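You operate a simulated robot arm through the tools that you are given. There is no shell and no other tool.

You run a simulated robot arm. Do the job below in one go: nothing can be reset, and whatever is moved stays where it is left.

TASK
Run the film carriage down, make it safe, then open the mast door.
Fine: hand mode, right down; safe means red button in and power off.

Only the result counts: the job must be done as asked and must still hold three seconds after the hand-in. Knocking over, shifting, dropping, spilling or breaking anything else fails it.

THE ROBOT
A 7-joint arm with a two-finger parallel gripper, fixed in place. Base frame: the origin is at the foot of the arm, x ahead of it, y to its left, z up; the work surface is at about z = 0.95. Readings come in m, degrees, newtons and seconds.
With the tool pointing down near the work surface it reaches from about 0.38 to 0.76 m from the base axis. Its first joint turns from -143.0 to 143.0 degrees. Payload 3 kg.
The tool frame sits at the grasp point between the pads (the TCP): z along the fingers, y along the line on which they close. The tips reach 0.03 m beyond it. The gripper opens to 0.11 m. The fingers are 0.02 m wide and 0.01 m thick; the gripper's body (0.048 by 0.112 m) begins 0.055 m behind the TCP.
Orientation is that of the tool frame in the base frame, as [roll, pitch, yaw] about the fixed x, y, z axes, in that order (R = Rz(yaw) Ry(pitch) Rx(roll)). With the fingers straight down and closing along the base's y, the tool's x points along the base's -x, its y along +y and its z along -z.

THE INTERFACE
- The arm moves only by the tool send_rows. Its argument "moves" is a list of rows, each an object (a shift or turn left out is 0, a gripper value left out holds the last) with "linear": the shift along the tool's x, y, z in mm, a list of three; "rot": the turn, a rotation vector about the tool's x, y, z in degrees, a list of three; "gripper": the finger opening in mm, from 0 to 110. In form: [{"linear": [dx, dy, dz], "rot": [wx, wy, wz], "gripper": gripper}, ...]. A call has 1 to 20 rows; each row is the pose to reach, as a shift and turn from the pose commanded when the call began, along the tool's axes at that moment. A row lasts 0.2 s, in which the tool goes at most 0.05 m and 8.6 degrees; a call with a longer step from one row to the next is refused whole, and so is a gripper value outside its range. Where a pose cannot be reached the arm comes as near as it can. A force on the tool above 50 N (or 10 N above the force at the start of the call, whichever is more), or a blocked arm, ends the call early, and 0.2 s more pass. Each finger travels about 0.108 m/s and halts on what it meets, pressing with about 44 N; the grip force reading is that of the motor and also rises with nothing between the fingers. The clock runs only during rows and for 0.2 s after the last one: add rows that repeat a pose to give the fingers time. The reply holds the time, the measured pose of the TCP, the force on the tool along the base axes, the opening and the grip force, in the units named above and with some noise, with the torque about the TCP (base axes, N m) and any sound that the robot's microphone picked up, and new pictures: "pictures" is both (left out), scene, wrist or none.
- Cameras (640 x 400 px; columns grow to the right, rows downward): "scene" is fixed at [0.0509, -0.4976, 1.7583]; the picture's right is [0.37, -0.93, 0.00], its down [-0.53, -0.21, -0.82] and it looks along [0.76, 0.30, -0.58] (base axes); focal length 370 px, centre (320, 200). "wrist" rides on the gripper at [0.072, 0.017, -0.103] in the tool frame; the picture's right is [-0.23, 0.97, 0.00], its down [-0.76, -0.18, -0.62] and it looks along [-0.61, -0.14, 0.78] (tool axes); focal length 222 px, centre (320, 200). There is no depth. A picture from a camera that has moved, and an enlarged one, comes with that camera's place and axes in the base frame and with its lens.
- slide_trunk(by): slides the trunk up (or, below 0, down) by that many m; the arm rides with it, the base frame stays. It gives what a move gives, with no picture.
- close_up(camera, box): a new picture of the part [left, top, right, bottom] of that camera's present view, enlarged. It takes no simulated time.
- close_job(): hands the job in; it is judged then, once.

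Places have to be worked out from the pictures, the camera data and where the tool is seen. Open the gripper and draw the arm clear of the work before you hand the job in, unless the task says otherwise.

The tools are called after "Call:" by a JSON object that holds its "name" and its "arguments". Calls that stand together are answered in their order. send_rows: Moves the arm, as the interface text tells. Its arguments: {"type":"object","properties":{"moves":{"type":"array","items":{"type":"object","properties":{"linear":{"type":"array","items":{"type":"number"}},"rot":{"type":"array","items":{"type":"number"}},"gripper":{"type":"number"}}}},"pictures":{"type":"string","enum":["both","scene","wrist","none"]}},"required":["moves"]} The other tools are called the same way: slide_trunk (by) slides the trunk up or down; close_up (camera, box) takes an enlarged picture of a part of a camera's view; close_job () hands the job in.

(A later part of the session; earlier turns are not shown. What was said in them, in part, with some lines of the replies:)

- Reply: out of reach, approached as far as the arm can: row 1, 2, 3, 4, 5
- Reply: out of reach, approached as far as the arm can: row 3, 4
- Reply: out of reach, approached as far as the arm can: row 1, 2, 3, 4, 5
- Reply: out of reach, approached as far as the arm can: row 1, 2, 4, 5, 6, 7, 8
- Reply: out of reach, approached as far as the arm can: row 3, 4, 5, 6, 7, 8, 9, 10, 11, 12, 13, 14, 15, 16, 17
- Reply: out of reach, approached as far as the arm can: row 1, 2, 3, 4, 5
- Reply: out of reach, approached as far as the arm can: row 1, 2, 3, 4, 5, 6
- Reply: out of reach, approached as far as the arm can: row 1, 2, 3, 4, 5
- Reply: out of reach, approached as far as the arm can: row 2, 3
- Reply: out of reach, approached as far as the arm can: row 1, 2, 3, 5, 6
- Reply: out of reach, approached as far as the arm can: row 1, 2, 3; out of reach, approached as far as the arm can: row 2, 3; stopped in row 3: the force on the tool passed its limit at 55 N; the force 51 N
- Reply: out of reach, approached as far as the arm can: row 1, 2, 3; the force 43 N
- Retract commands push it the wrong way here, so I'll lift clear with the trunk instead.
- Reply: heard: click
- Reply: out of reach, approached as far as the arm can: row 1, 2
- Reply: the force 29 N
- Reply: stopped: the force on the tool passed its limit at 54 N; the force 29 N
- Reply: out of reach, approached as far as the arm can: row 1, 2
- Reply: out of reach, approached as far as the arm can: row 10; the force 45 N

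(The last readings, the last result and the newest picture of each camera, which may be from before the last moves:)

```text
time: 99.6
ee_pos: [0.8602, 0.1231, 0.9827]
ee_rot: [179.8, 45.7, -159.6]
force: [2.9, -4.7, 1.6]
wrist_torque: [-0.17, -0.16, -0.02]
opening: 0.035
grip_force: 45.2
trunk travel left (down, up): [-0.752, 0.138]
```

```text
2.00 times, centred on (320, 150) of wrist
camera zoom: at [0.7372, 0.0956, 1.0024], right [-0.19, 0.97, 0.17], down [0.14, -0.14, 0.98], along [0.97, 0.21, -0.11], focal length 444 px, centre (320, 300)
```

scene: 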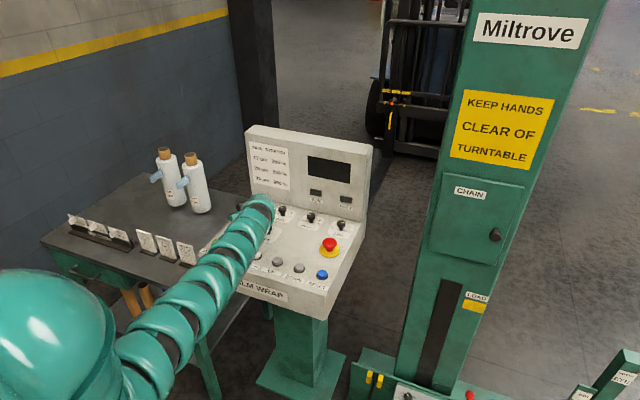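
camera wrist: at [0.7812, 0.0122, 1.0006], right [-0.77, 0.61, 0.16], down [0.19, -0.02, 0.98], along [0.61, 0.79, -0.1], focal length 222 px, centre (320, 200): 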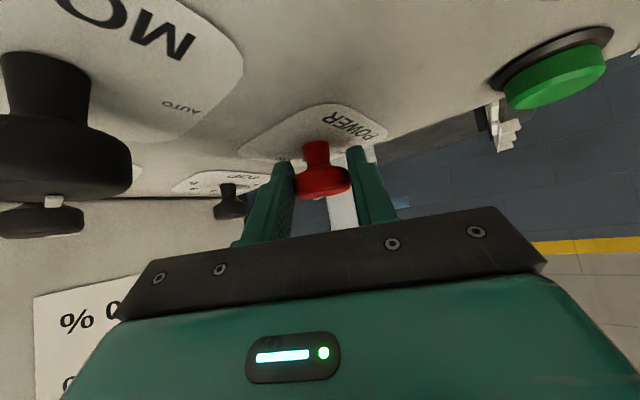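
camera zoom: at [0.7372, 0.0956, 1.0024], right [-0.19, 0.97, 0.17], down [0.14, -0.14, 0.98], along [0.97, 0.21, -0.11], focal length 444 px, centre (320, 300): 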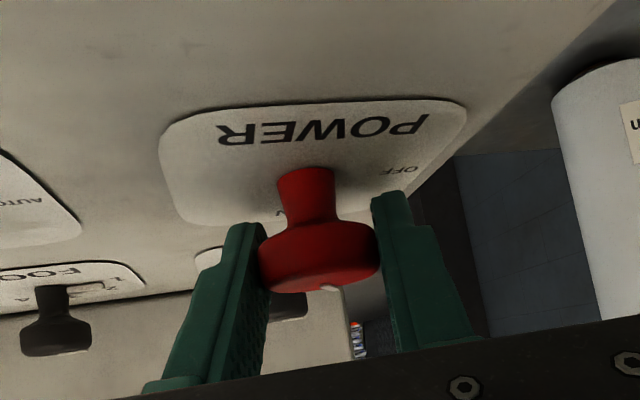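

Centred and gripped again; turning another 36° counter-clockwise.

Call:
{"name": "send_rows", "arguments": {"moves": [{"linear": [0, -0.2, 0], "rot": [-2.87, 0, -2.79]}, {"linear": [0, -0.5, 0], "rot": [-5.74, 0, -5.58]}, {"linear": [0, -0.7, 0], "rot": [-8.61, 0, -8.37]}, {"linear": [-0.1, -1, 0.1], "rot": [-11.48, 0, -11.16]}, {"linear": [-0.2, -1.2, 0.2], "rot": [-14.35, 0, -13.95]}, {"linear": [-0.2, -1.4, 0.2], "rot": [-17.22, 0, -16.74]}, {"linear": [-0.3, -1.6, 0.3], "rot": [-20.09, 0, -19.53]}, {"linear": [-0.4, -1.9, 0.4], "rot": [-22.96, 0, -22.32]}], "pictures": "none"}}

Call:
{"name": "send_rows", "arguments": {"moves": [{"gripper": 68}, {"gripper": 68}, {"rot": [5.74, 0, 5.58]}, {"rot": [11.5, 0, 11.2]}, {"rot": [17.2, 0, 16.7]}, {"rot": [23, 0, 22.3]}, {"rot": [23, 0, 22.3]}], "pictures": "none"}}

Call:
{"name": "close_up", "arguments": {"camera": "wrist", "box": [160, 60, 480, 240]}}

```text
time: 101.4
ee_pos: [0.8621, 0.1212, 0.9839]
ee_rot: [179.7, 45.9, -127.6]
force: [9.6, -11.2, 2.9]
wrist_torque: [-0.39, 0.69, -0.06]
opening: 0.0352
grip_force: 44.8
trunk travel left (down, up): [-0.752, 0.138]
```

```text
time: 103.0
ee_pos: [0.8616, 0.1227, 0.9828]
ee_rot: [179.8, 45.8, -159.7]
force: [-0.1, -0.1, -1.0]
wrist_torque: [-0.04, 0.02, -0.02]
opening: 0.0678
grip_force: 0.0
trunk travel left (down, up): [-0.752, 0.138]
```

```text
2.00 times, centred on (320, 150) of wrist
camera zoom: at [0.7378, 0.0953, 1.0026], right [-0.19, 0.97, 0.17], down [0.14, -0.14, 0.98], along [0.97, 0.21, -0.11], focal length 444 px, centre (320, 300)
```

zoom: 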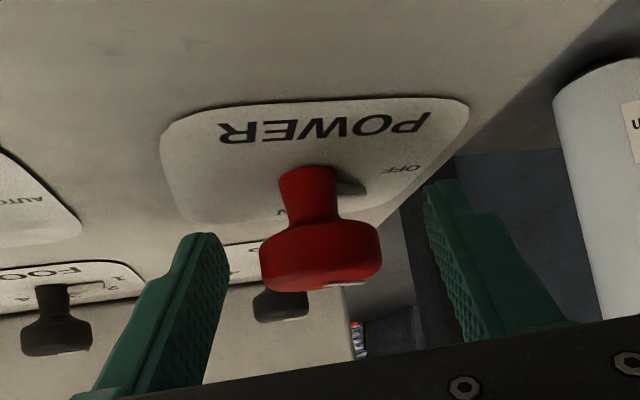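

The pointer now shows about 70° of the way back. One more grip and about 26° to the OFF stop.

Call:
{"name": "send_rows", "arguments": {"moves": [{"gripper": 24}, {"gripper": 24}, {"gripper": 24}, {"linear": [0, -0.2, 0], "rot": [-2.87, 0, -2.79]}, {"linear": [0, -0.4, 0], "rot": [-5.74, 0, -5.58]}, {"linear": [0, -0.6, 0], "rot": [-8.61, 0, -8.37]}, {"linear": [-0.1, -0.8, 0.1], "rot": [-11.48, 0, -11.16]}, {"linear": [-0.2, -1, 0.2], "rot": [-14.35, 0, -13.95]}, {"linear": [-0.2, -1.2, 0.2], "rot": [-17.22, 0, -16.74]}, {"linear": [-0.2, -1.2, 0.2], "rot": [-17.22, 0, -16.74]}], "pictures": "none"}}

Call:
{"name": "close_up", "arguments": {"camera": "wrist", "box": [160, 60, 480, 240]}}

```text
time: 105.2
ee_pos: [0.8616, 0.122, 0.9831]
ee_rot: [179.8, 46.0, -135.5]
force: [6.2, 2.2, 2.7]
wrist_torque: [-0.22, 0.3, 0.0]
opening: 0.0353
grip_force: 44.5
trunk travel left (down, up): [-0.752, 0.138]
```

```text
2.00 times, centred on (320, 150) of wrist
camera zoom: at [0.7607, 0.0466, 1.0025], right [-0.57, 0.8, 0.16], down [0.18, -0.07, 0.98], along [0.8, 0.59, -0.11], focal length 444 px, centre (320, 300)
```

zoom: 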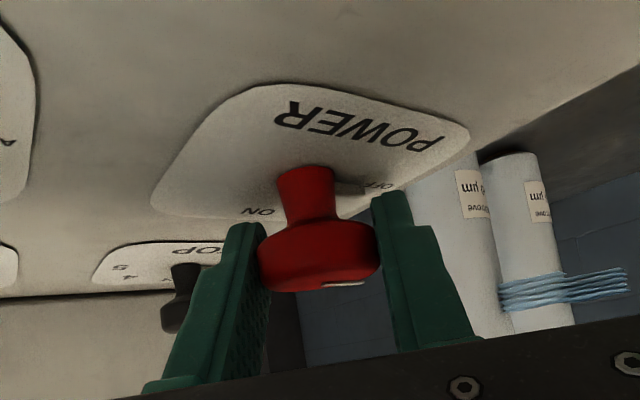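

There's no stop torque yet; another 12°.

Call:
{"name": "send_rows", "arguments": {"moves": [{"linear": [0, -0.2, 0], "rot": [-2.87, 0, -2.79]}, {"linear": [0, -0.4, 0], "rot": [-5.74, 0, -5.58]}, {"linear": [0, -0.6, 0], "rot": [-8.61, 0, -8.37]}], "pictures": "none"}}

Call:
{"name": "send_rows", "arguments": {"moves": [{"gripper": 70}, {"gripper": 70}, {"gripper": 70}], "pictures": "none"}}

Call:
{"name": "slide_trunk", "arguments": {"by": 0.08}}

Call:
{"name": "close_up", "arguments": {"camera": "wrist", "box": [200, 0, 440, 160]}}

```text
time: 106.0
ee_pos: [0.8631, 0.1205, 0.983]
ee_rot: [179.8, 45.8, -123.6]
force: [1.4, -1.9, 1.8]
wrist_torque: [-0.66, 0.62, -0.37]
opening: 0.0353
grip_force: 44.8
trunk travel left (down, up): [-0.752, 0.138]
```

```text
time: 106.8
ee_pos: [0.8617, 0.1215, 0.9844]
ee_rot: [179.9, 46.0, -123.5]
force: [0.6, -0.2, 0.3]
wrist_torque: [0.01, 0.03, 0.01]
opening: 0.0697
grip_force: 0.1
trunk travel left (down, up): [-0.752, 0.138]
```

```text
time: 108.0
ee_pos: [0.862, 0.121, 1.0644]
ee_rot: [179.9, 45.9, -123.5]
force: [0.1, -0.5, -0.3]
wrist_torque: [-0.01, 0.0, -0.02]
opening: 0.0701
grip_force: 0.1
trunk travel left (down, up): [-0.832, 0.058]
```

```text
2.50 times, centred on (320, 80) of wrist
camera zoom: at [0.7784, 0.0268, 1.0828], right [-0.73, 0.67, 0.16], down [0.2, -0.03, 0.98], along [0.66, 0.74, -0.11], focal length 555 px, centre (320, 500)
```

zoom: 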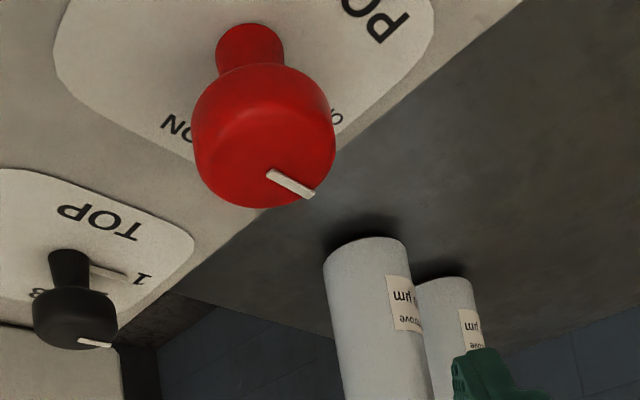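

The torque rose at the end, so the knob is against its OFF stop. Now to the mast: the door face computes to x ≈ 0.89, y -0.495…-0.675, z 1.03…1.29, with its knob near (0.855, -0.644, 1.163). I'll swing the arm around at about z 1.1, clear of everything, which also uncovers POWER for a check.

Call:
{"name": "send_rows", "arguments": {"moves": [{"linear": [-21.6, 0, -20.9], "gripper": 40}, {"linear": [7.9, -22, -51.4], "rot": [5.59, 0, 5.42]}, {"linear": [27.5, -50.7, -86], "rot": [11.2, 0, 10.8]}, {"linear": [55.2, -77.3, -114.7], "rot": [16.8, 0, 16.3]}, {"linear": [79.6, -100.9, -147.1], "rot": [22.4, 0, 21.7]}, {"linear": [109.2, -122.9, -177.8], "rot": [28, 0, 27.1]}, {"linear": [136.1, -142.5, -212.8], "rot": [33.5, 0, 32.5]}, {"linear": [167.3, -159.7, -245.1], "rot": [39.1, 0, 37.9]}, {"linear": [194.6, -173.8, -280.4], "rot": [44.7, 0, 43.4]}, {"linear": [226.9, -185.9, -313.8], "rot": [50.3, 0, 48.8]}, {"linear": [256, -195.5, -351.1], "rot": [55.9, 0, 54.2]}, {"linear": [288.1, -202.1, -384.3], "rot": [61.5, 0, 59.6]}, {"linear": [317.6, -206.4, -422.1], "rot": [67.1, 0, 65.1]}, {"linear": [317.6, -206.4, -422.1], "rot": [67.1, 0, 65.1]}]}}

Call:
{"name": "close_up", "arguments": {"camera": "scene", "box": [225, 195, 295, 240]}}

Call:
{"name": "close_up", "arguments": {"camera": "scene", "box": [200, 120, 380, 300]}}

```text
time: 111.0
ee_pos: [0.7438, -0.4294, 1.1283]
ee_rot: [179.9, 45.8, 143.0]
force: [0.5, 0.9, 0.3]
wrist_torque: [0.01, -0.03, -0.01]
opening: 0.04
grip_force: 0.0
trunk travel left (down, up): [-0.832, 0.058]
camera wrist: at [0.654, -0.3413, 1.1477], right [0.71, 0.68, 0.16], down [-0.04, -0.19, 0.98], along [0.7, -0.7, -0.11], focal length 222 px, centre (320, 200)
```

scene: 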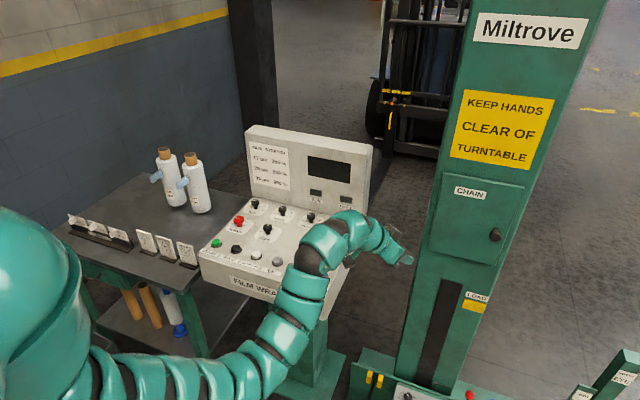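
wrist: 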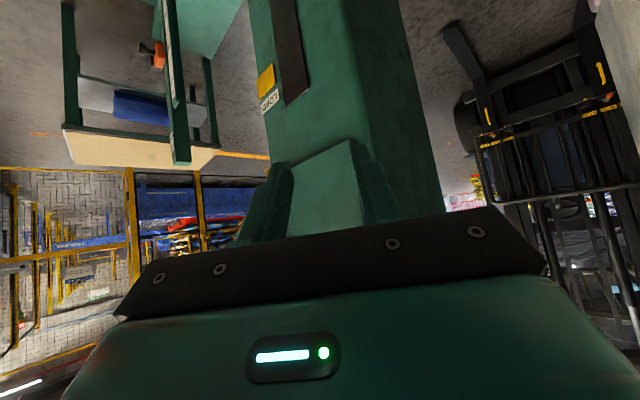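

```text
8.89 times, centred on (260, 218) of scene
camera zoom: at [0.0509, -0.4976, 1.7583], right [0.37, -0.93, 0.0], down [-0.53, -0.21, -0.82], along [0.76, 0.3, -0.58], focal length 3286 px, centre (853, 44)
```

zoom: 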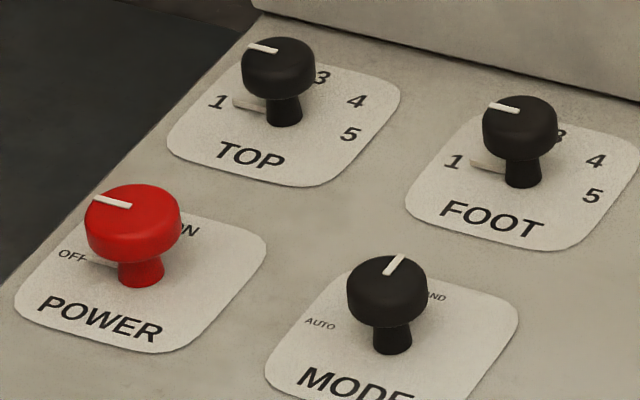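

```text
2.22 times, centred on (290, 210) of scene
camera zoom: at [0.0509, -0.4976, 1.7583], right [0.37, -0.93, 0.0], down [-0.53, -0.21, -0.82], along [0.76, 0.3, -0.58], focal length 822 px, centre (387, 178)
```

zoom: 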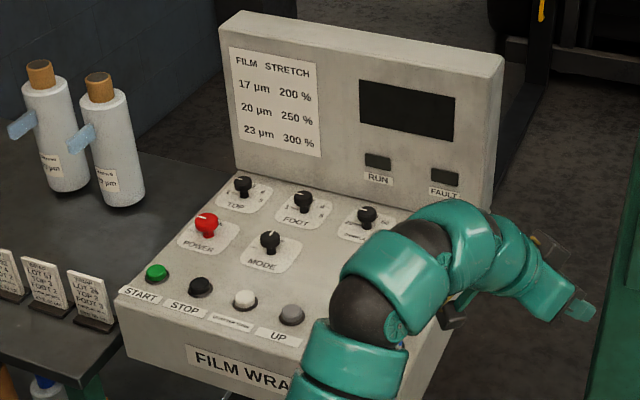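

POWER's pointer is exactly at OFF again, MODE is on HAND, the red button is in, and LOAD re-triangulates to the same face at x ≈ 0.89. Now I'll bring the tool horizontal, pointing at the mast (azimuth -37°), in place.

Call:
{"name": "send_rows", "arguments": {"moves": [{"linear": [-8, 0, -8], "rot": [0, -7, 0]}, {"linear": [-16, 0, -16], "rot": [0, -14, 0]}, {"linear": [-25, 0, -24], "rot": [0, -21, 0]}, {"linear": [-25, 0, -24], "rot": [0, -28, 0]}, {"linear": [-25, 0, -24], "rot": [0, -35, 0]}, {"linear": [-25, 0, -24], "rot": [0, -42, 0]}, {"linear": [-25, 0, -24], "rot": [0, -42, 0]}]}}

Call:
{"name": "close_up", "arguments": {"camera": "scene", "box": [330, 160, 560, 320]}}

```text
time: 112.6
ee_pos: [0.7455, -0.4301, 1.1639]
ee_rot: [179.8, 87.9, 143.0]
force: [-0.8, 0.2, -0.5]
wrist_torque: [0.02, 0.02, 0.02]
opening: 0.0401
grip_force: 0.1
trunk travel left (down, up): [-0.832, 0.058]
camera wrist: at [0.6704, -0.3531, 1.0949], right [0.59, 0.77, 0.23], down [-0.58, 0.21, 0.78], along [0.56, -0.6, 0.58], focal length 222 px, centre (320, 200)
```

scene: 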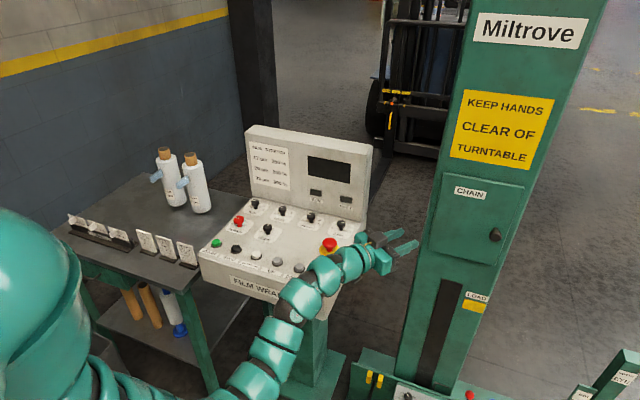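
wrist: 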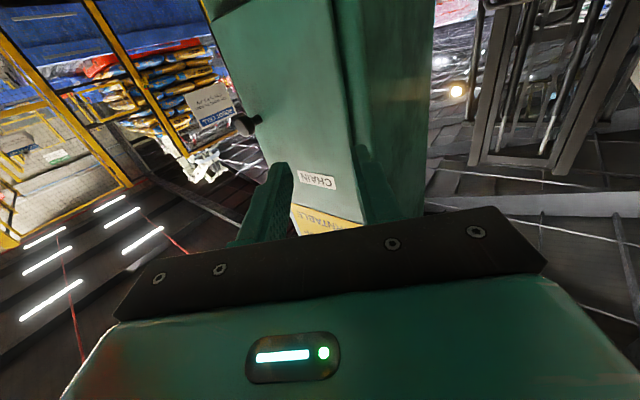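

```text
2.50 times, centred on (445, 240) of scene
camera zoom: at [0.0509, -0.4976, 1.7583], right [0.37, -0.93, 0.0], down [-0.53, -0.21, -0.82], along [0.76, 0.3, -0.58], focal length 924 px, centre (8, 100)
```

zoom: 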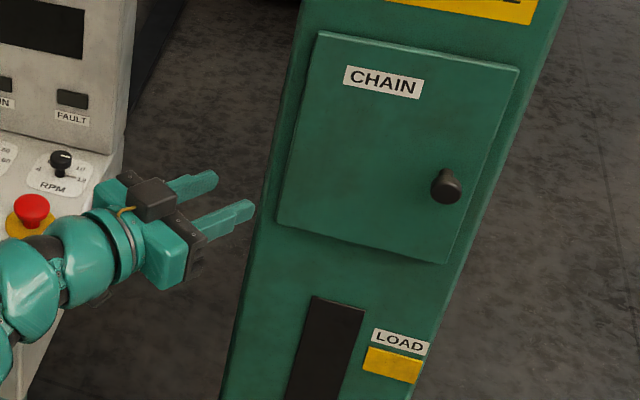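

The horizontal pose is easily reached. Two views put the knob's head at (0.844, -0.642, 1.169). I'll roll the hand 90° so the fingers close vertically (letting the knob pivot between the pads) while moving to 80 mm short of it.

Call:
{"name": "send_rows", "arguments": {"moves": [{"linear": [-1, -10, 11], "rot": [0, 0, 8.2], "gripper": 60}, {"linear": [-2, -20, 23], "rot": [0, 0, 16.4]}, {"linear": [-3, -30, 34], "rot": [0, 0, 24.6]}, {"linear": [-4, -40, 46], "rot": [0, 0, 32.8]}, {"linear": [-5, -50, 57], "rot": [0, 0, 41]}, {"linear": [-6, -60, 69], "rot": [0, 0, 49.2]}, {"linear": [-7, -70, 80], "rot": [0, 0, 57.4]}, {"linear": [-8, -80, 92], "rot": [0, 0, 65.6]}, {"linear": [-9, -90, 103], "rot": [0, 0, 73.8]}, {"linear": [-10, -100, 115], "rot": [0, 0, 82]}, {"linear": [-10, -110, 126], "rot": [0, 0, 90]}, {"linear": [-10, -110, 126], "rot": [0, 0, 90]}]}}

Call:
{"name": "close_up", "arguments": {"camera": "scene", "box": [350, 160, 580, 320]}}

```text
time: 115.2
ee_pos: [0.7806, -0.595, 1.1699]
ee_rot: [92.3, -0.2, 53.1]
force: [-0.4, -0.3, -0.1]
wrist_torque: [0.02, 0.0, 0.0]
opening: 0.0601
grip_force: 0.0
trunk travel left (down, up): [-0.832, 0.058]
camera wrist: at [0.7405, -0.474, 1.1898], right [-0.11, -0.21, 0.97], down [-0.96, -0.23, -0.15], along [0.26, -0.95, -0.17], focal length 222 px, centre (320, 200)
```

scene: 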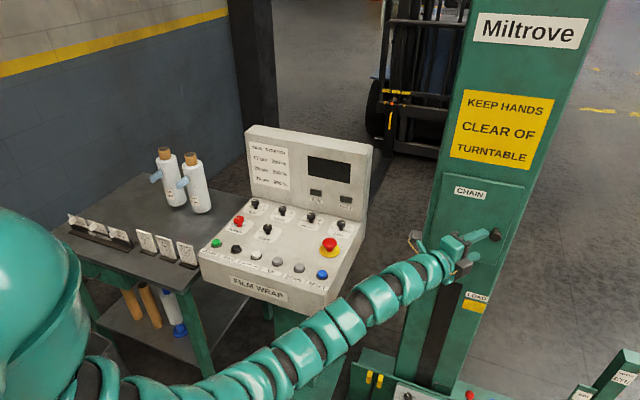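
wrist: 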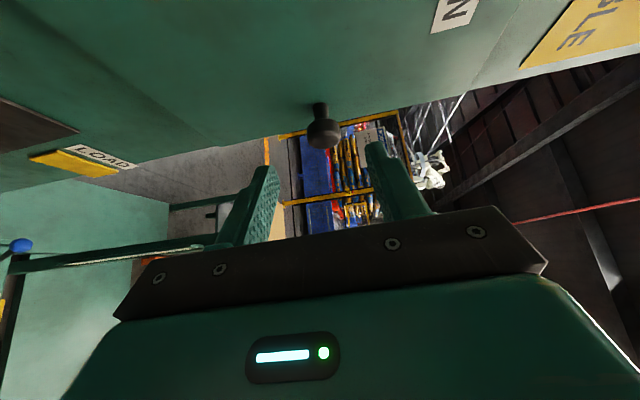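

```text
2.50 times, centred on (465, 240) of scene
camera zoom: at [0.0509, -0.4976, 1.7583], right [0.37, -0.93, 0.0], down [-0.53, -0.21, -0.82], along [0.76, 0.3, -0.58], focal length 924 px, centre (-42, 100)
```

zoom: 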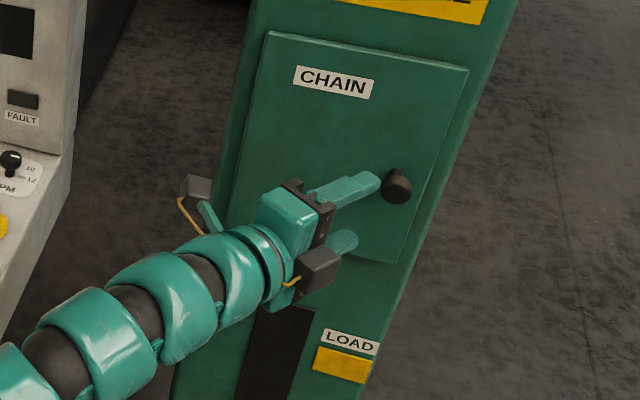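

Reach is fine, and the knob head is confirmed at (0.845, -0.642, 1.1695), straight ahead of the open fingers. Advancing 70 mm along the tool axis.

Call:
{"name": "send_rows", "arguments": {"moves": [{"linear": [0, 0, 15]}, {"linear": [0, 0, 30]}, {"linear": [0, 0, 45]}, {"linear": [1, 0, 58]}, {"linear": [1, 0, 70]}, {"linear": [1, 0, 70]}]}}

Call:
{"name": "close_up", "arguments": {"camera": "scene", "box": [430, 190, 550, 270]}}

Call:
{"name": "close_up", "arguments": {"camera": "wrist", "box": [220, 80, 440, 240]}}

```text
time: 116.6
ee_pos: [0.836, -0.6341, 1.1673]
ee_rot: [92.3, 0.0, 53.1]
force: [-0.7, 0.6, 0.0]
wrist_torque: [-0.01, -0.03, -0.04]
opening: 0.06
grip_force: 0.0
trunk travel left (down, up): [-0.832, 0.058]
camera wrist: at [0.797, -0.5137, 1.1863], right [-0.11, -0.21, 0.97], down [-0.96, -0.23, -0.15], along [0.26, -0.95, -0.17], focal length 222 px, centre (320, 200)
```

scene: 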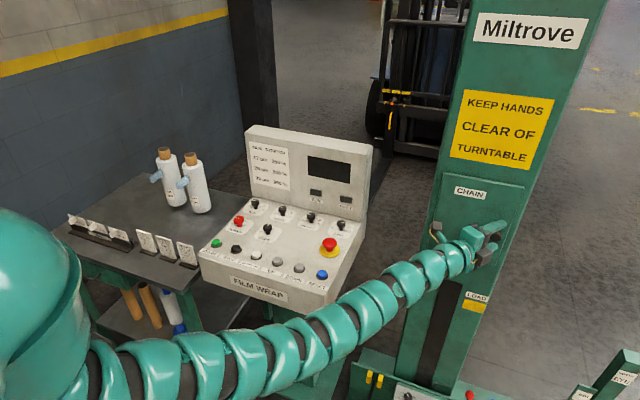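
wrist: 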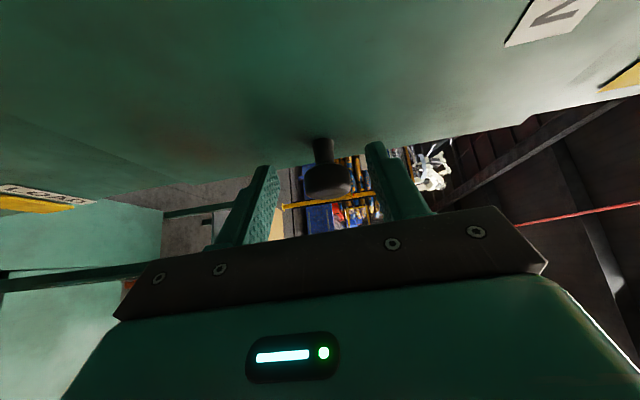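

```text
5.00 times, centred on (490, 230) of scene
camera zoom: at [0.0509, -0.4976, 1.7583], right [0.37, -0.93, 0.0], down [-0.53, -0.21, -0.82], along [0.76, 0.3, -0.58], focal length 1848 px, centre (-530, 50)
```

zoom: 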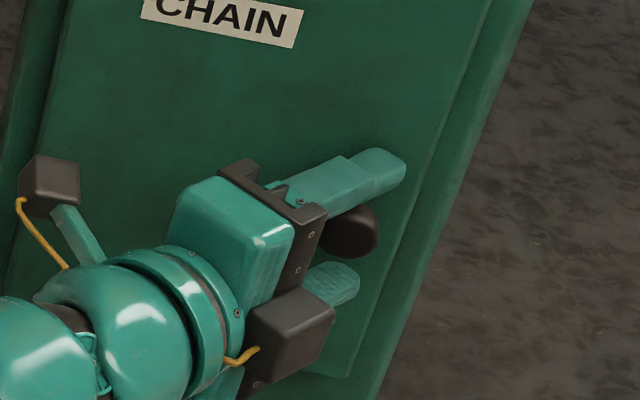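

```text
2.50 times, centred on (330, 160) of wrist
camera zoom: at [0.797, -0.5137, 1.1863], right [-0.11, -0.21, 0.97], down [-0.96, -0.23, -0.15], along [0.26, -0.95, -0.17], focal length 555 px, centre (295, 300)
```

zoom: 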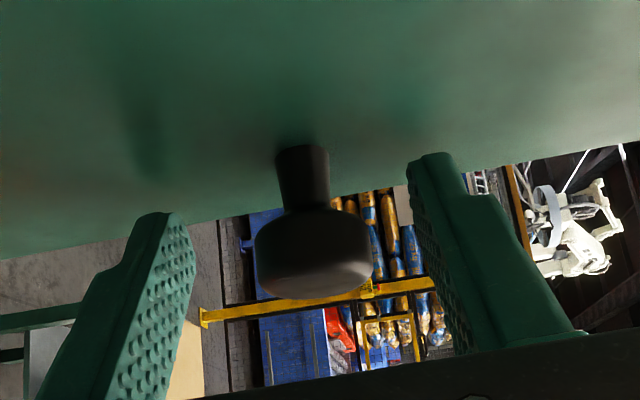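

The knob head is right between the fingers; closing on it.

Call:
{"name": "send_rows", "arguments": {"moves": [{"linear": [0, 2, 2], "gripper": 14}, {"linear": [0, 2, 2]}, {"linear": [0, 2, 2]}, {"linear": [0, 2, 2]}], "pictures": "none"}}

Call:
{"name": "close_up", "arguments": {"camera": "wrist", "box": [220, 80, 440, 240]}}

```text
time: 117.6
ee_pos: [0.8369, -0.6339, 1.1717]
ee_rot: [92.1, 0.0, 53.1]
force: [-2.0, 2.5, 6.2]
wrist_torque: [0.01, -0.06, 0.02]
opening: 0.0272
grip_force: 45.3
trunk travel left (down, up): [-0.832, 0.058]
```

```text
2.50 times, centred on (330, 160) of wrist
camera zoom: at [0.7982, -0.5143, 1.1902], right [-0.11, -0.2, 0.97], down [-0.96, -0.23, -0.15], along [0.26, -0.95, -0.17], focal length 555 px, centre (295, 300)
```

zoom: 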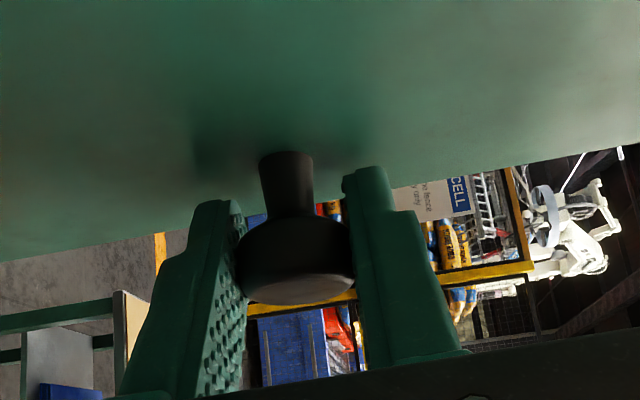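

The grip on the knob is good at 27 mm. I'll pull gently along the door's arc about its left hinge (0.89, -0.495), the first 10°, and check that it opens.

Call:
{"name": "send_rows", "arguments": {"moves": [{"linear": [-1.8, 0, -5]}, {"linear": [-3.5, 0, -10.5]}, {"linear": [-5.2, 0, -18]}, {"linear": [-6.9, 0, -25.8]}, {"linear": [-6.9, 0, -25.8]}]}}

Call:
{"name": "close_up", "arguments": {"camera": "scene", "box": [400, 160, 560, 290]}}

```text
time: 118.8
ee_pos: [0.8129, -0.6278, 1.1689]
ee_rot: [92.1, 0.1, 53.0]
force: [3.4, -7.6, 14.7]
wrist_torque: [-0.1, -0.04, -1.07]
opening: 0.0276
grip_force: 44.4
trunk travel left (down, up): [-0.832, 0.058]
camera wrist: at [0.7736, -0.5073, 1.1901], right [-0.11, -0.2, 0.97], down [-0.96, -0.23, -0.15], along [0.26, -0.95, -0.17], focal length 222 px, centre (320, 200)
```

scene: 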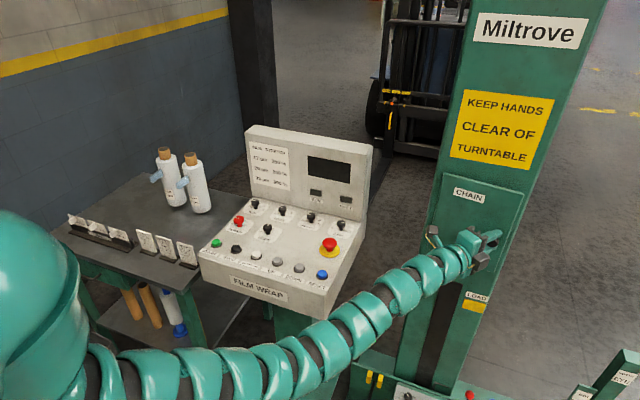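
wrist: 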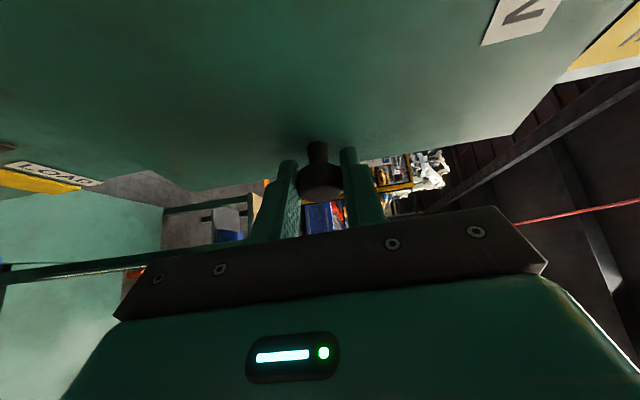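

```text
3.08 times, centred on (480, 225) of scene
camera zoom: at [0.0509, -0.4976, 1.7583], right [0.37, -0.93, 0.0], down [-0.53, -0.21, -0.82], along [0.76, 0.3, -0.58], focal length 1137 px, centre (-172, 123)
```

zoom: 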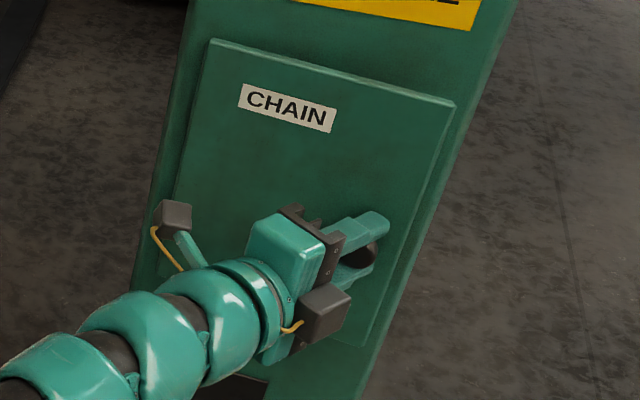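

The door is swinging open with little resistance. Continuing along the arc to about 60°.

Call:
{"name": "send_rows", "arguments": {"moves": [{"linear": [-1.3, 1, -13.5]}, {"linear": [-2.2, 1.5, -26.9]}, {"linear": [-1.2, 2, -40.3]}, {"linear": [0.2, 2, -53.5]}, {"linear": [3.5, 2, -66.5]}, {"linear": [7.1, 2, -79.4]}, {"linear": [12.6, 2, -91.7]}, {"linear": [18.6, 2, -103.6]}, {"linear": [26, 2, -114.8]}, {"linear": [34, 2, -125.5]}, {"linear": [34, 2, -125.5]}]}}

Call:
{"name": "close_up", "arguments": {"camera": "scene", "box": [380, 150, 560, 300]}}

```text
time: 121.2
ee_pos: [0.7338, -0.5237, 1.176]
ee_rot: [92.4, 0.0, 53.2]
force: [-0.5, -0.4, 0.0]
wrist_torque: [0.0, -0.01, -0.03]
opening: 0.0139
grip_force: 0.0
trunk travel left (down, up): [-0.832, 0.058]
camera wrist: at [0.6953, -0.404, 1.1955], right [-0.11, -0.2, 0.97], down [-0.96, -0.23, -0.15], along [0.26, -0.95, -0.17], focal length 222 px, centre (320, 200)
```

scene: 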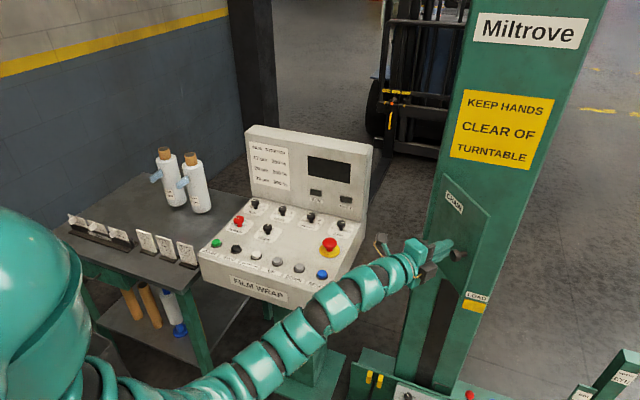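
wrist: 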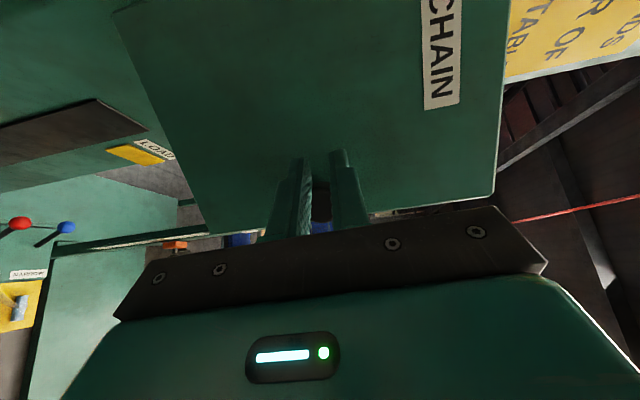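

```text
2.67 times, centred on (470, 225) of scene
camera zoom: at [0.0509, -0.4976, 1.7583], right [0.37, -0.93, 0.0], down [-0.53, -0.21, -0.82], along [0.76, 0.3, -0.58], focal length 986 px, centre (-80, 133)
```

zoom: 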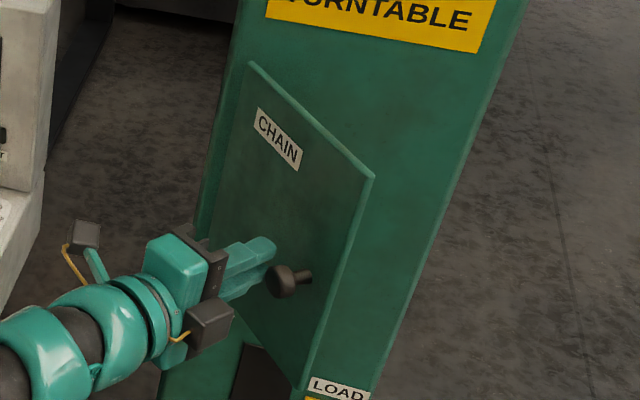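

The fingers slipped off the knob, but the door stands open at about 54°. I'd like it wide open, so I'll regrip deeper: open, shift 10 mm right and 6 mm down, advance 26 mm, and close.

Call:
{"name": "send_rows", "arguments": {"moves": [{"linear": [0, 0, -8], "gripper": 60}, {"linear": [0, 0, -8]}, {"linear": [-6, -6, -8]}, {"linear": [-10, -6, 0]}, {"linear": [-10, -6, 12]}, {"linear": [-10, -6, 26]}, {"linear": [-10, -6, 26]}]}}

Call:
{"name": "close_up", "arguments": {"camera": "wrist", "box": [200, 80, 440, 240]}}

Call:
{"name": "close_up", "arguments": {"camera": "scene", "box": [400, 190, 520, 290]}}

```text
time: 122.8
ee_pos: [0.7483, -0.5472, 1.171]
ee_rot: [92.2, 0.0, 53.1]
force: [0.6, -0.6, 0.1]
wrist_torque: [-0.03, 0.02, -0.03]
opening: 0.0601
grip_force: 0.1
trunk travel left (down, up): [-0.832, 0.058]
camera wrist: at [0.7094, -0.4269, 1.1905], right [-0.11, -0.2, 0.97], down [-0.96, -0.23, -0.15], along [0.26, -0.95, -0.17], focal length 222 px, centre (320, 200)
```

scene: 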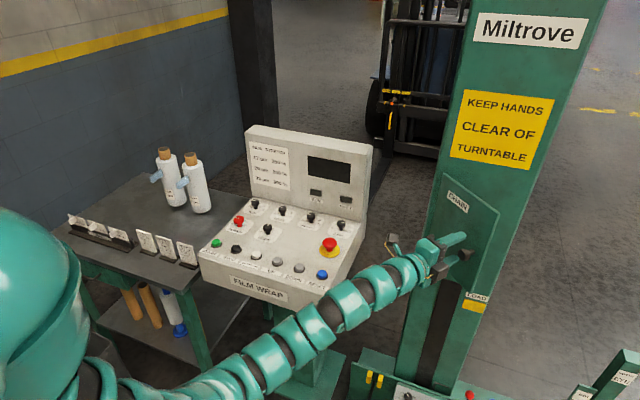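
wrist: 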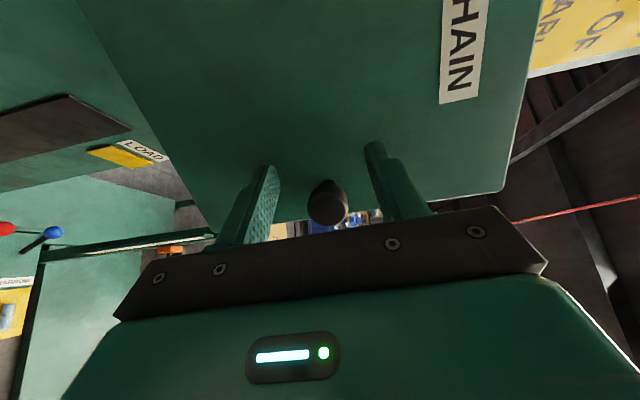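

```text
2.50 times, centred on (320, 160) of wrist
camera zoom: at [0.7094, -0.4269, 1.1905], right [-0.11, -0.2, 0.97], down [-0.96, -0.23, -0.15], along [0.26, -0.95, -0.17], focal length 555 px, centre (320, 300)
```

zoom: 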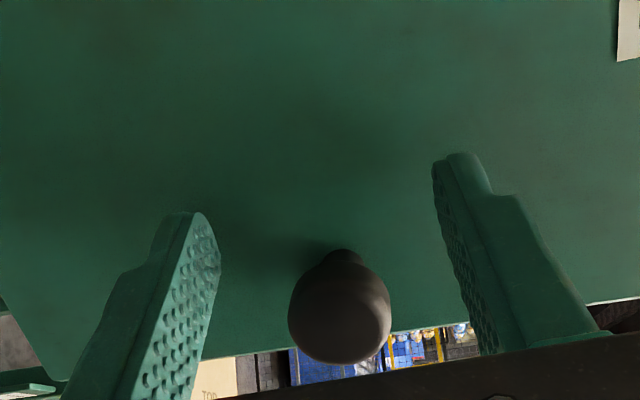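

```text
4.00 times, centred on (460, 240) of scene
camera zoom: at [0.0509, -0.4976, 1.7583], right [0.37, -0.93, 0.0], down [-0.53, -0.21, -0.82], along [0.76, 0.3, -0.58], focal length 1479 px, centre (-240, 40)
```

zoom: 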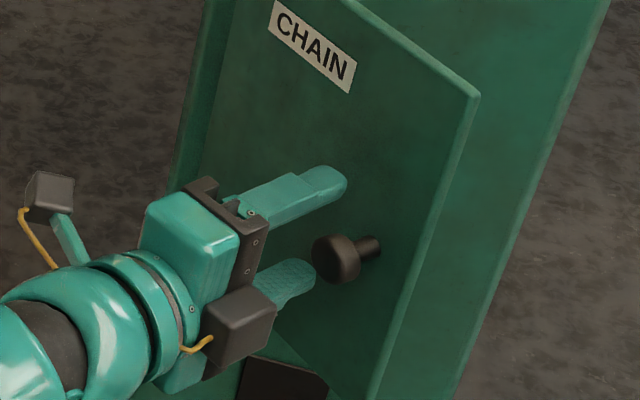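

The knob now sits 25 mm to the right of the fingers (0.747, -0.578), so my arc was slightly off. Pushing the door wide from its inner side is more robust: I'll back off, close the fingers, move right past the free edge at about (0.756, -0.615), and advance beside it.

Call:
{"name": "send_rows", "arguments": {"moves": [{"linear": [0, 0, -30]}, {"linear": [0, 0, -60], "gripper": 0}, {"linear": [-25, 0, -65]}, {"linear": [-55, 0, -60]}, {"linear": [-85, 0, -50]}, {"linear": [-85, 0, -20]}, {"linear": [-85, 0, 10]}, {"linear": [-85, 0, 37]}, {"linear": [-85, 0, 37]}]}}

Call:
{"name": "close_up", "arguments": {"camera": "scene", "box": [400, 160, 560, 300]}}

```text
time: 124.8
ee_pos: [0.7251, -0.6377, 1.1687]
ee_rot: [92.1, 0.0, 53.1]
force: [0.4, -0.3, -0.1]
wrist_torque: [-0.02, 0.0, -0.04]
opening: 0.0001
grip_force: 37.7
trunk travel left (down, up): [-0.832, 0.058]
camera wrist: at [0.6868, -0.5175, 1.1885], right [-0.11, -0.2, 0.97], down [-0.96, -0.23, -0.15], along [0.26, -0.95, -0.17], focal length 222 px, centre (320, 200)
```

scene: 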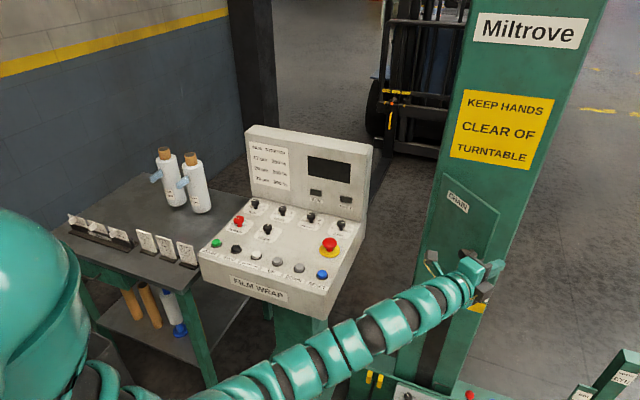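
wrist: 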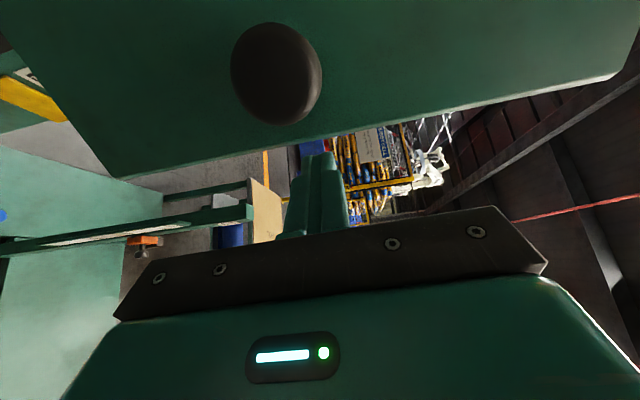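

```text
2.86 times, centred on (480, 230) of scene
camera zoom: at [0.0509, -0.4976, 1.7583], right [0.37, -0.93, 0.0], down [-0.53, -0.21, -0.82], along [0.76, 0.3, -0.58], focal length 1056 px, centre (-137, 114)
```

zoom: 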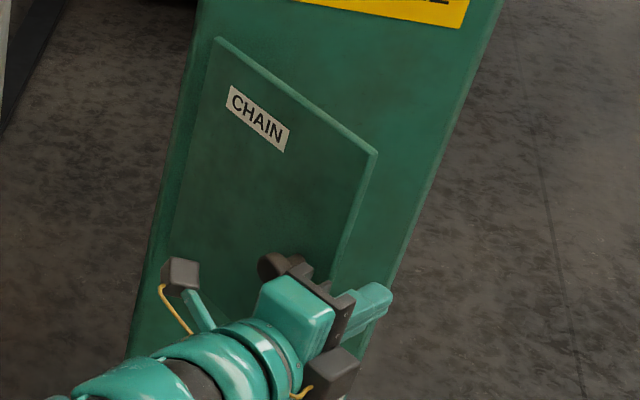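

The finger is nearly perpendicular to the door here, so pushing on the edge would give little turning force. Pushing the knob sideways from its right with the finger works better and isn't sensitive to the arc: I'll pull back 36 mm, then move left against the knob and follow it round.

Call:
{"name": "send_rows", "arguments": {"moves": [{"linear": [0, 0, -20]}, {"linear": [0, 0, -36]}, {"linear": [18, 0, -36]}, {"linear": [32, 0, -36]}, {"linear": [40, 0, -42]}, {"linear": [48, 0, -52]}, {"linear": [55, 0, -62]}, {"linear": [64, 0, -73]}, {"linear": [73, 0, -84]}, {"linear": [83, 0, -94]}, {"linear": [94, 0, -103]}, {"linear": [94, 0, -103]}]}}

Call:
{"name": "close_up", "arguments": {"camera": "scene", "box": [380, 150, 560, 300]}}

```text
time: 126.7
ee_pos: [0.6979, -0.5464, 1.1712]
ee_rot: [91.9, 0.4, 52.0]
force: [-32.9, -14.6, -8.8]
wrist_torque: [-0.28, 0.04, -0.56]
opening: 0.0
grip_force: 37.7
trunk travel left (down, up): [-0.832, 0.058]
stopped in row 9: the force on the tool passed its limit at 54 N (the readings are from after the stop); the commanded pose is now the measured one
camera wrist: at [0.6623, -0.4254, 1.1904], right [-0.11, -0.19, 0.97], down [-0.96, -0.21, -0.15], along [0.24, -0.96, -0.16], focal length 222 px, centre (320, 200)
```

scene: 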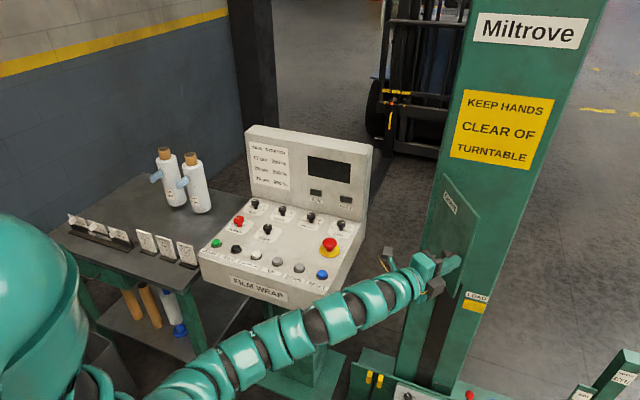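
wrist: 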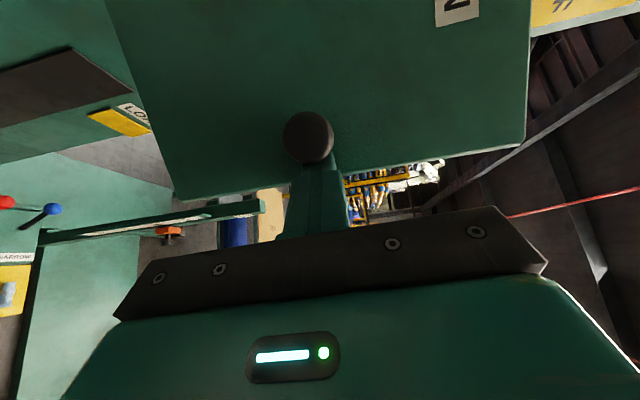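

```text
2.67 times, centred on (470, 225) of scene
camera zoom: at [0.0509, -0.4976, 1.7583], right [0.37, -0.93, 0.0], down [-0.53, -0.21, -0.82], along [0.76, 0.3, -0.58], focal length 986 px, centre (-80, 133)
```

zoom: 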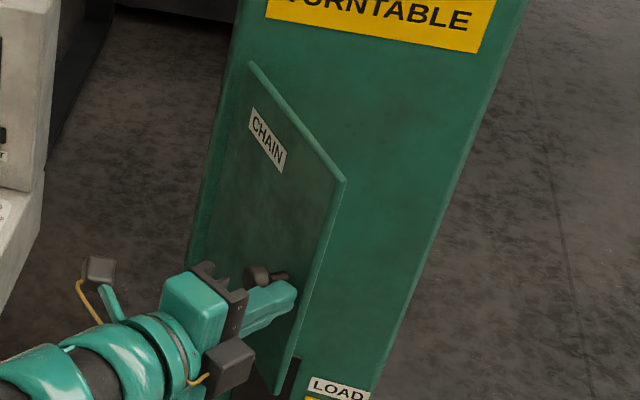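

The door has swung further, to about 61°. I'll continue the same push with more backing-off along the tool axis to relieve the load.

Call:
{"name": "send_rows", "arguments": {"moves": [{"linear": [0, 0, -7]}, {"linear": [5, 0, -14]}, {"linear": [11, 0, -21]}, {"linear": [18, 0, -28]}, {"linear": [25, 0, -34]}, {"linear": [33, 0, -40]}, {"linear": [41, 0, -46]}, {"linear": [49, 0, -51]}, {"linear": [57, 0, -56]}, {"linear": [65, 0, -60]}, {"linear": [65, 0, -60]}]}}

Call:
{"name": "close_up", "arguments": {"camera": "scene", "box": [380, 150, 560, 300]}}

```text
time: 128.0
ee_pos: [0.6866, -0.5017, 1.1717]
ee_rot: [91.9, 0.5, 51.9]
force: [-28.2, -5.5, -6.2]
wrist_torque: [-0.19, 0.07, -0.67]
opening: 0.0001
grip_force: 37.5
trunk travel left (down, up): [-0.832, 0.058]
stopped in row 6: the force on the tool passed its limit at 53 N (the readings are from after the stop); the commanded pose is now the measured one
camera wrist: at [0.6508, -0.3805, 1.1914], right [-0.11, -0.19, 0.98], down [-0.97, -0.21, -0.15], along [0.24, -0.96, -0.16], focal length 222 px, centre (320, 200)
```

scene: 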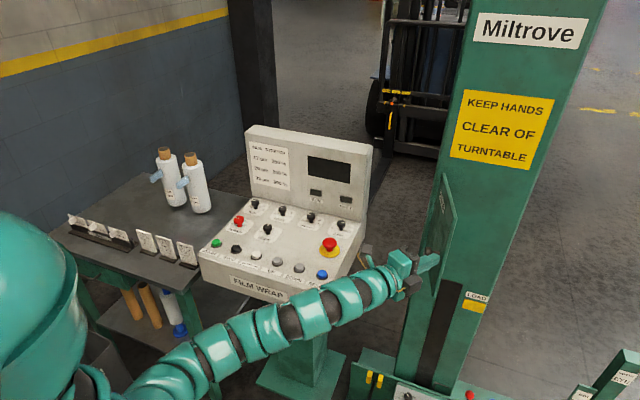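
wrist: 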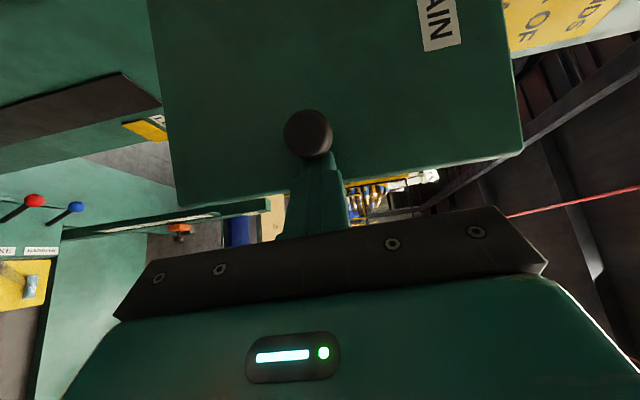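

```text
2.67 times, centred on (470, 225) of scene
camera zoom: at [0.0509, -0.4976, 1.7583], right [0.37, -0.93, 0.0], down [-0.53, -0.21, -0.82], along [0.76, 0.3, -0.58], focal length 986 px, centre (-80, 133)
```

zoom: 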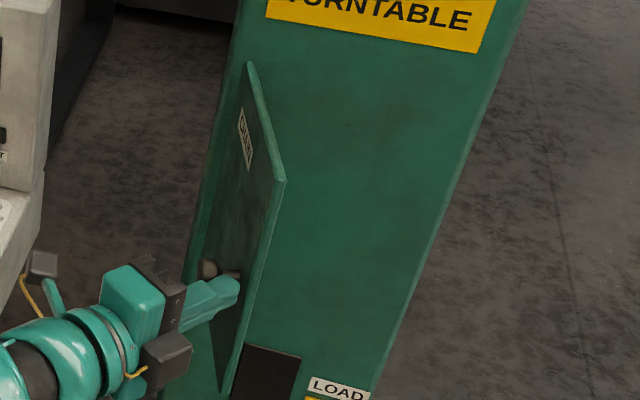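

The door is now at about 77°. One more gentle push toward 90°, backing off a little more first.

Call:
{"name": "send_rows", "arguments": {"moves": [{"linear": [0, 0, -8]}, {"linear": [4, 0, -14]}, {"linear": [10, 0, -19]}, {"linear": [16, 0, -24]}, {"linear": [22, 0, -28]}, {"linear": [28, 0, -32]}, {"linear": [34, 0, -35]}, {"linear": [34, 0, -35]}]}}

Call:
{"name": "close_up", "arguments": {"camera": "scene", "box": [380, 150, 560, 300]}}

```text
time: 129.8
ee_pos: [0.6851, -0.4488, 1.1717]
ee_rot: [92.2, 0.4, 52.5]
force: [0.8, -0.1, -0.7]
wrist_torque: [0.01, -0.01, 0.04]
opening: 0.0
grip_force: 37.7
trunk travel left (down, up): [-0.832, 0.058]
camera wrist: at [0.6475, -0.3288, 1.1913], right [-0.11, -0.2, 0.97], down [-0.96, -0.22, -0.15], along [0.25, -0.96, -0.17], focal length 222 px, centre (320, 200)
```

scene: 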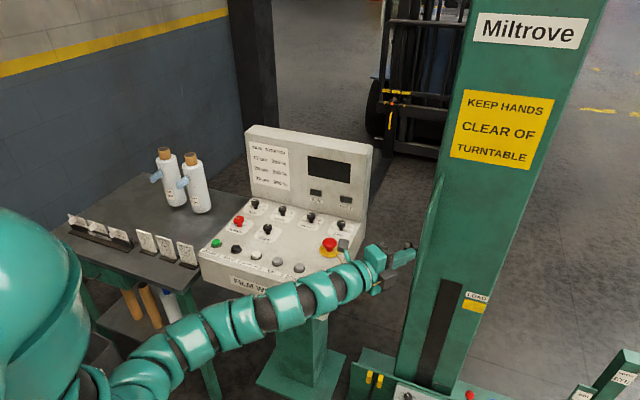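
wrist: 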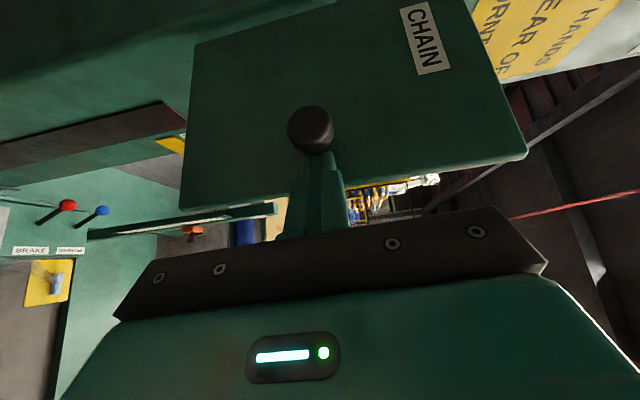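

```text
2.67 times, centred on (470, 225) of scene
camera zoom: at [0.0509, -0.4976, 1.7583], right [0.37, -0.93, 0.0], down [-0.53, -0.21, -0.82], along [0.76, 0.3, -0.58], focal length 986 px, centre (-80, 133)
```

zoom: 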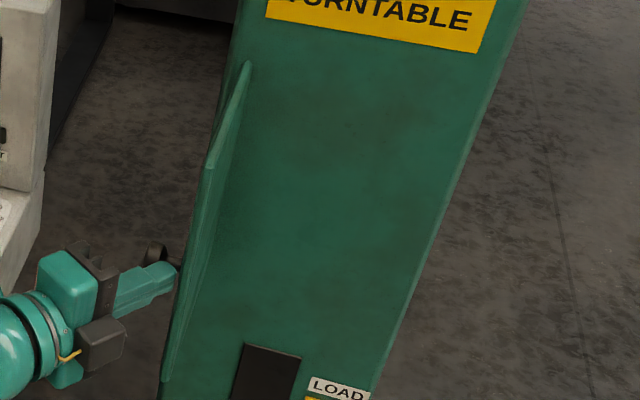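

The door is wide open at about 93° and the force is zero. I'll retract straight back along the tool axis, then open the gripper.

Call:
{"name": "send_rows", "arguments": {"moves": [{"linear": [-3, 0, -15]}, {"linear": [-5, 0, -40]}, {"linear": [-5, 0, -70]}, {"linear": [-5, 0, -100]}, {"linear": [-5, 0, -120]}, {"linear": [-5, 0, -120], "gripper": 60}, {"linear": [-5, 0, -120]}]}}

Call:
{"name": "close_up", "arguments": {"camera": "scene", "box": [200, 120, 380, 300]}}

Call:
{"name": "close_up", "arguments": {"camera": "scene", "box": [340, 150, 560, 400]}}

```text
time: 131.4
ee_pos: [0.5873, -0.381, 1.1768]
ee_rot: [92.2, 0.4, 52.6]
force: [-0.7, 0.6, -0.8]
wrist_torque: [-0.03, -0.01, -0.03]
opening: 0.0601
grip_force: 0.1
trunk travel left (down, up): [-0.832, 0.058]
camera wrist: at [0.5484, -0.2607, 1.1957], right [-0.11, -0.2, 0.97], down [-0.96, -0.22, -0.15], along [0.24, -0.96, -0.17], focal length 222 px, centre (320, 200)
```

scene: 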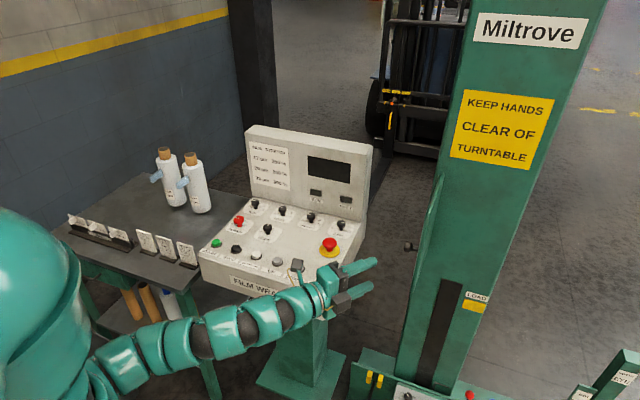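
wrist: 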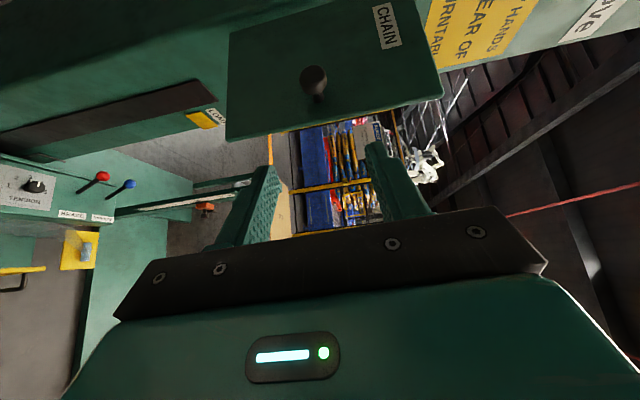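

```text
2.22 times, centred on (290, 210) of scene
camera zoom: at [0.0509, -0.4976, 1.7583], right [0.37, -0.93, 0.0], down [-0.53, -0.21, -0.82], along [0.76, 0.3, -0.58], focal length 822 px, centre (387, 178)
```

zoom: 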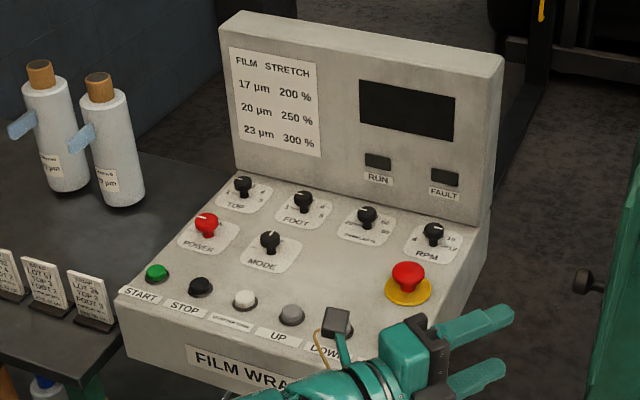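

```text
1.60 times, centred on (450, 275) of scene
camera zoom: at [0.0509, -0.4976, 1.7583], right [0.37, -0.93, 0.0], down [-0.53, -0.21, -0.82], along [0.76, 0.3, -0.58], focal length 592 px, centre (112, 80)
```

zoom: 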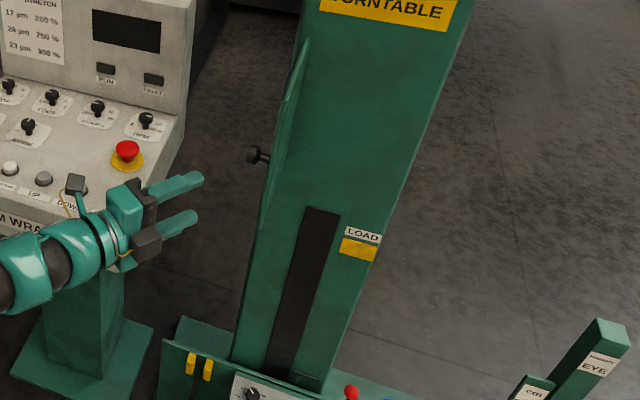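

Everything reads as asked: the carriage is at the bottom, MODE on HAND, red button in, POWER at OFF with the display dark, and the mast door standing wide open. The other items are in place, and the arm is clear with the gripper open, so I'm handing in.

Call:
{"name": "close_job", "arguments": {}}

```text
The job is handed in.
```

The job is handed in. The film carriage is down, the machine is made safe, and the mast door is open. I judged each of these from the camera pictures and readings; the hand-in returned no verdict.

- **Carriage:** I turned power on, set the mode knob to HAND and held DOWN until the carriage stopped moving. It is past the LOAD mark, at the foot of the mast. The mode knob is still on HAND.
- **Made safe:** The red button is pressed in, the power knob is back at OFF and the display is dark.
- **Mast door:** It stands open at about 93°. It swung freely, and I pushed it the last part by its knob.
- **Contacts along the way:** While lining up on DOWN, a closed fingertip pushed against the rim of that button with about 55 N before I lifted clear. Earlier there was one unexplained click near the same button. I saw no damage or movement from either, and nothing else appears to have shifted.

The arm was drawn clear with the gripper open before the hand-in.
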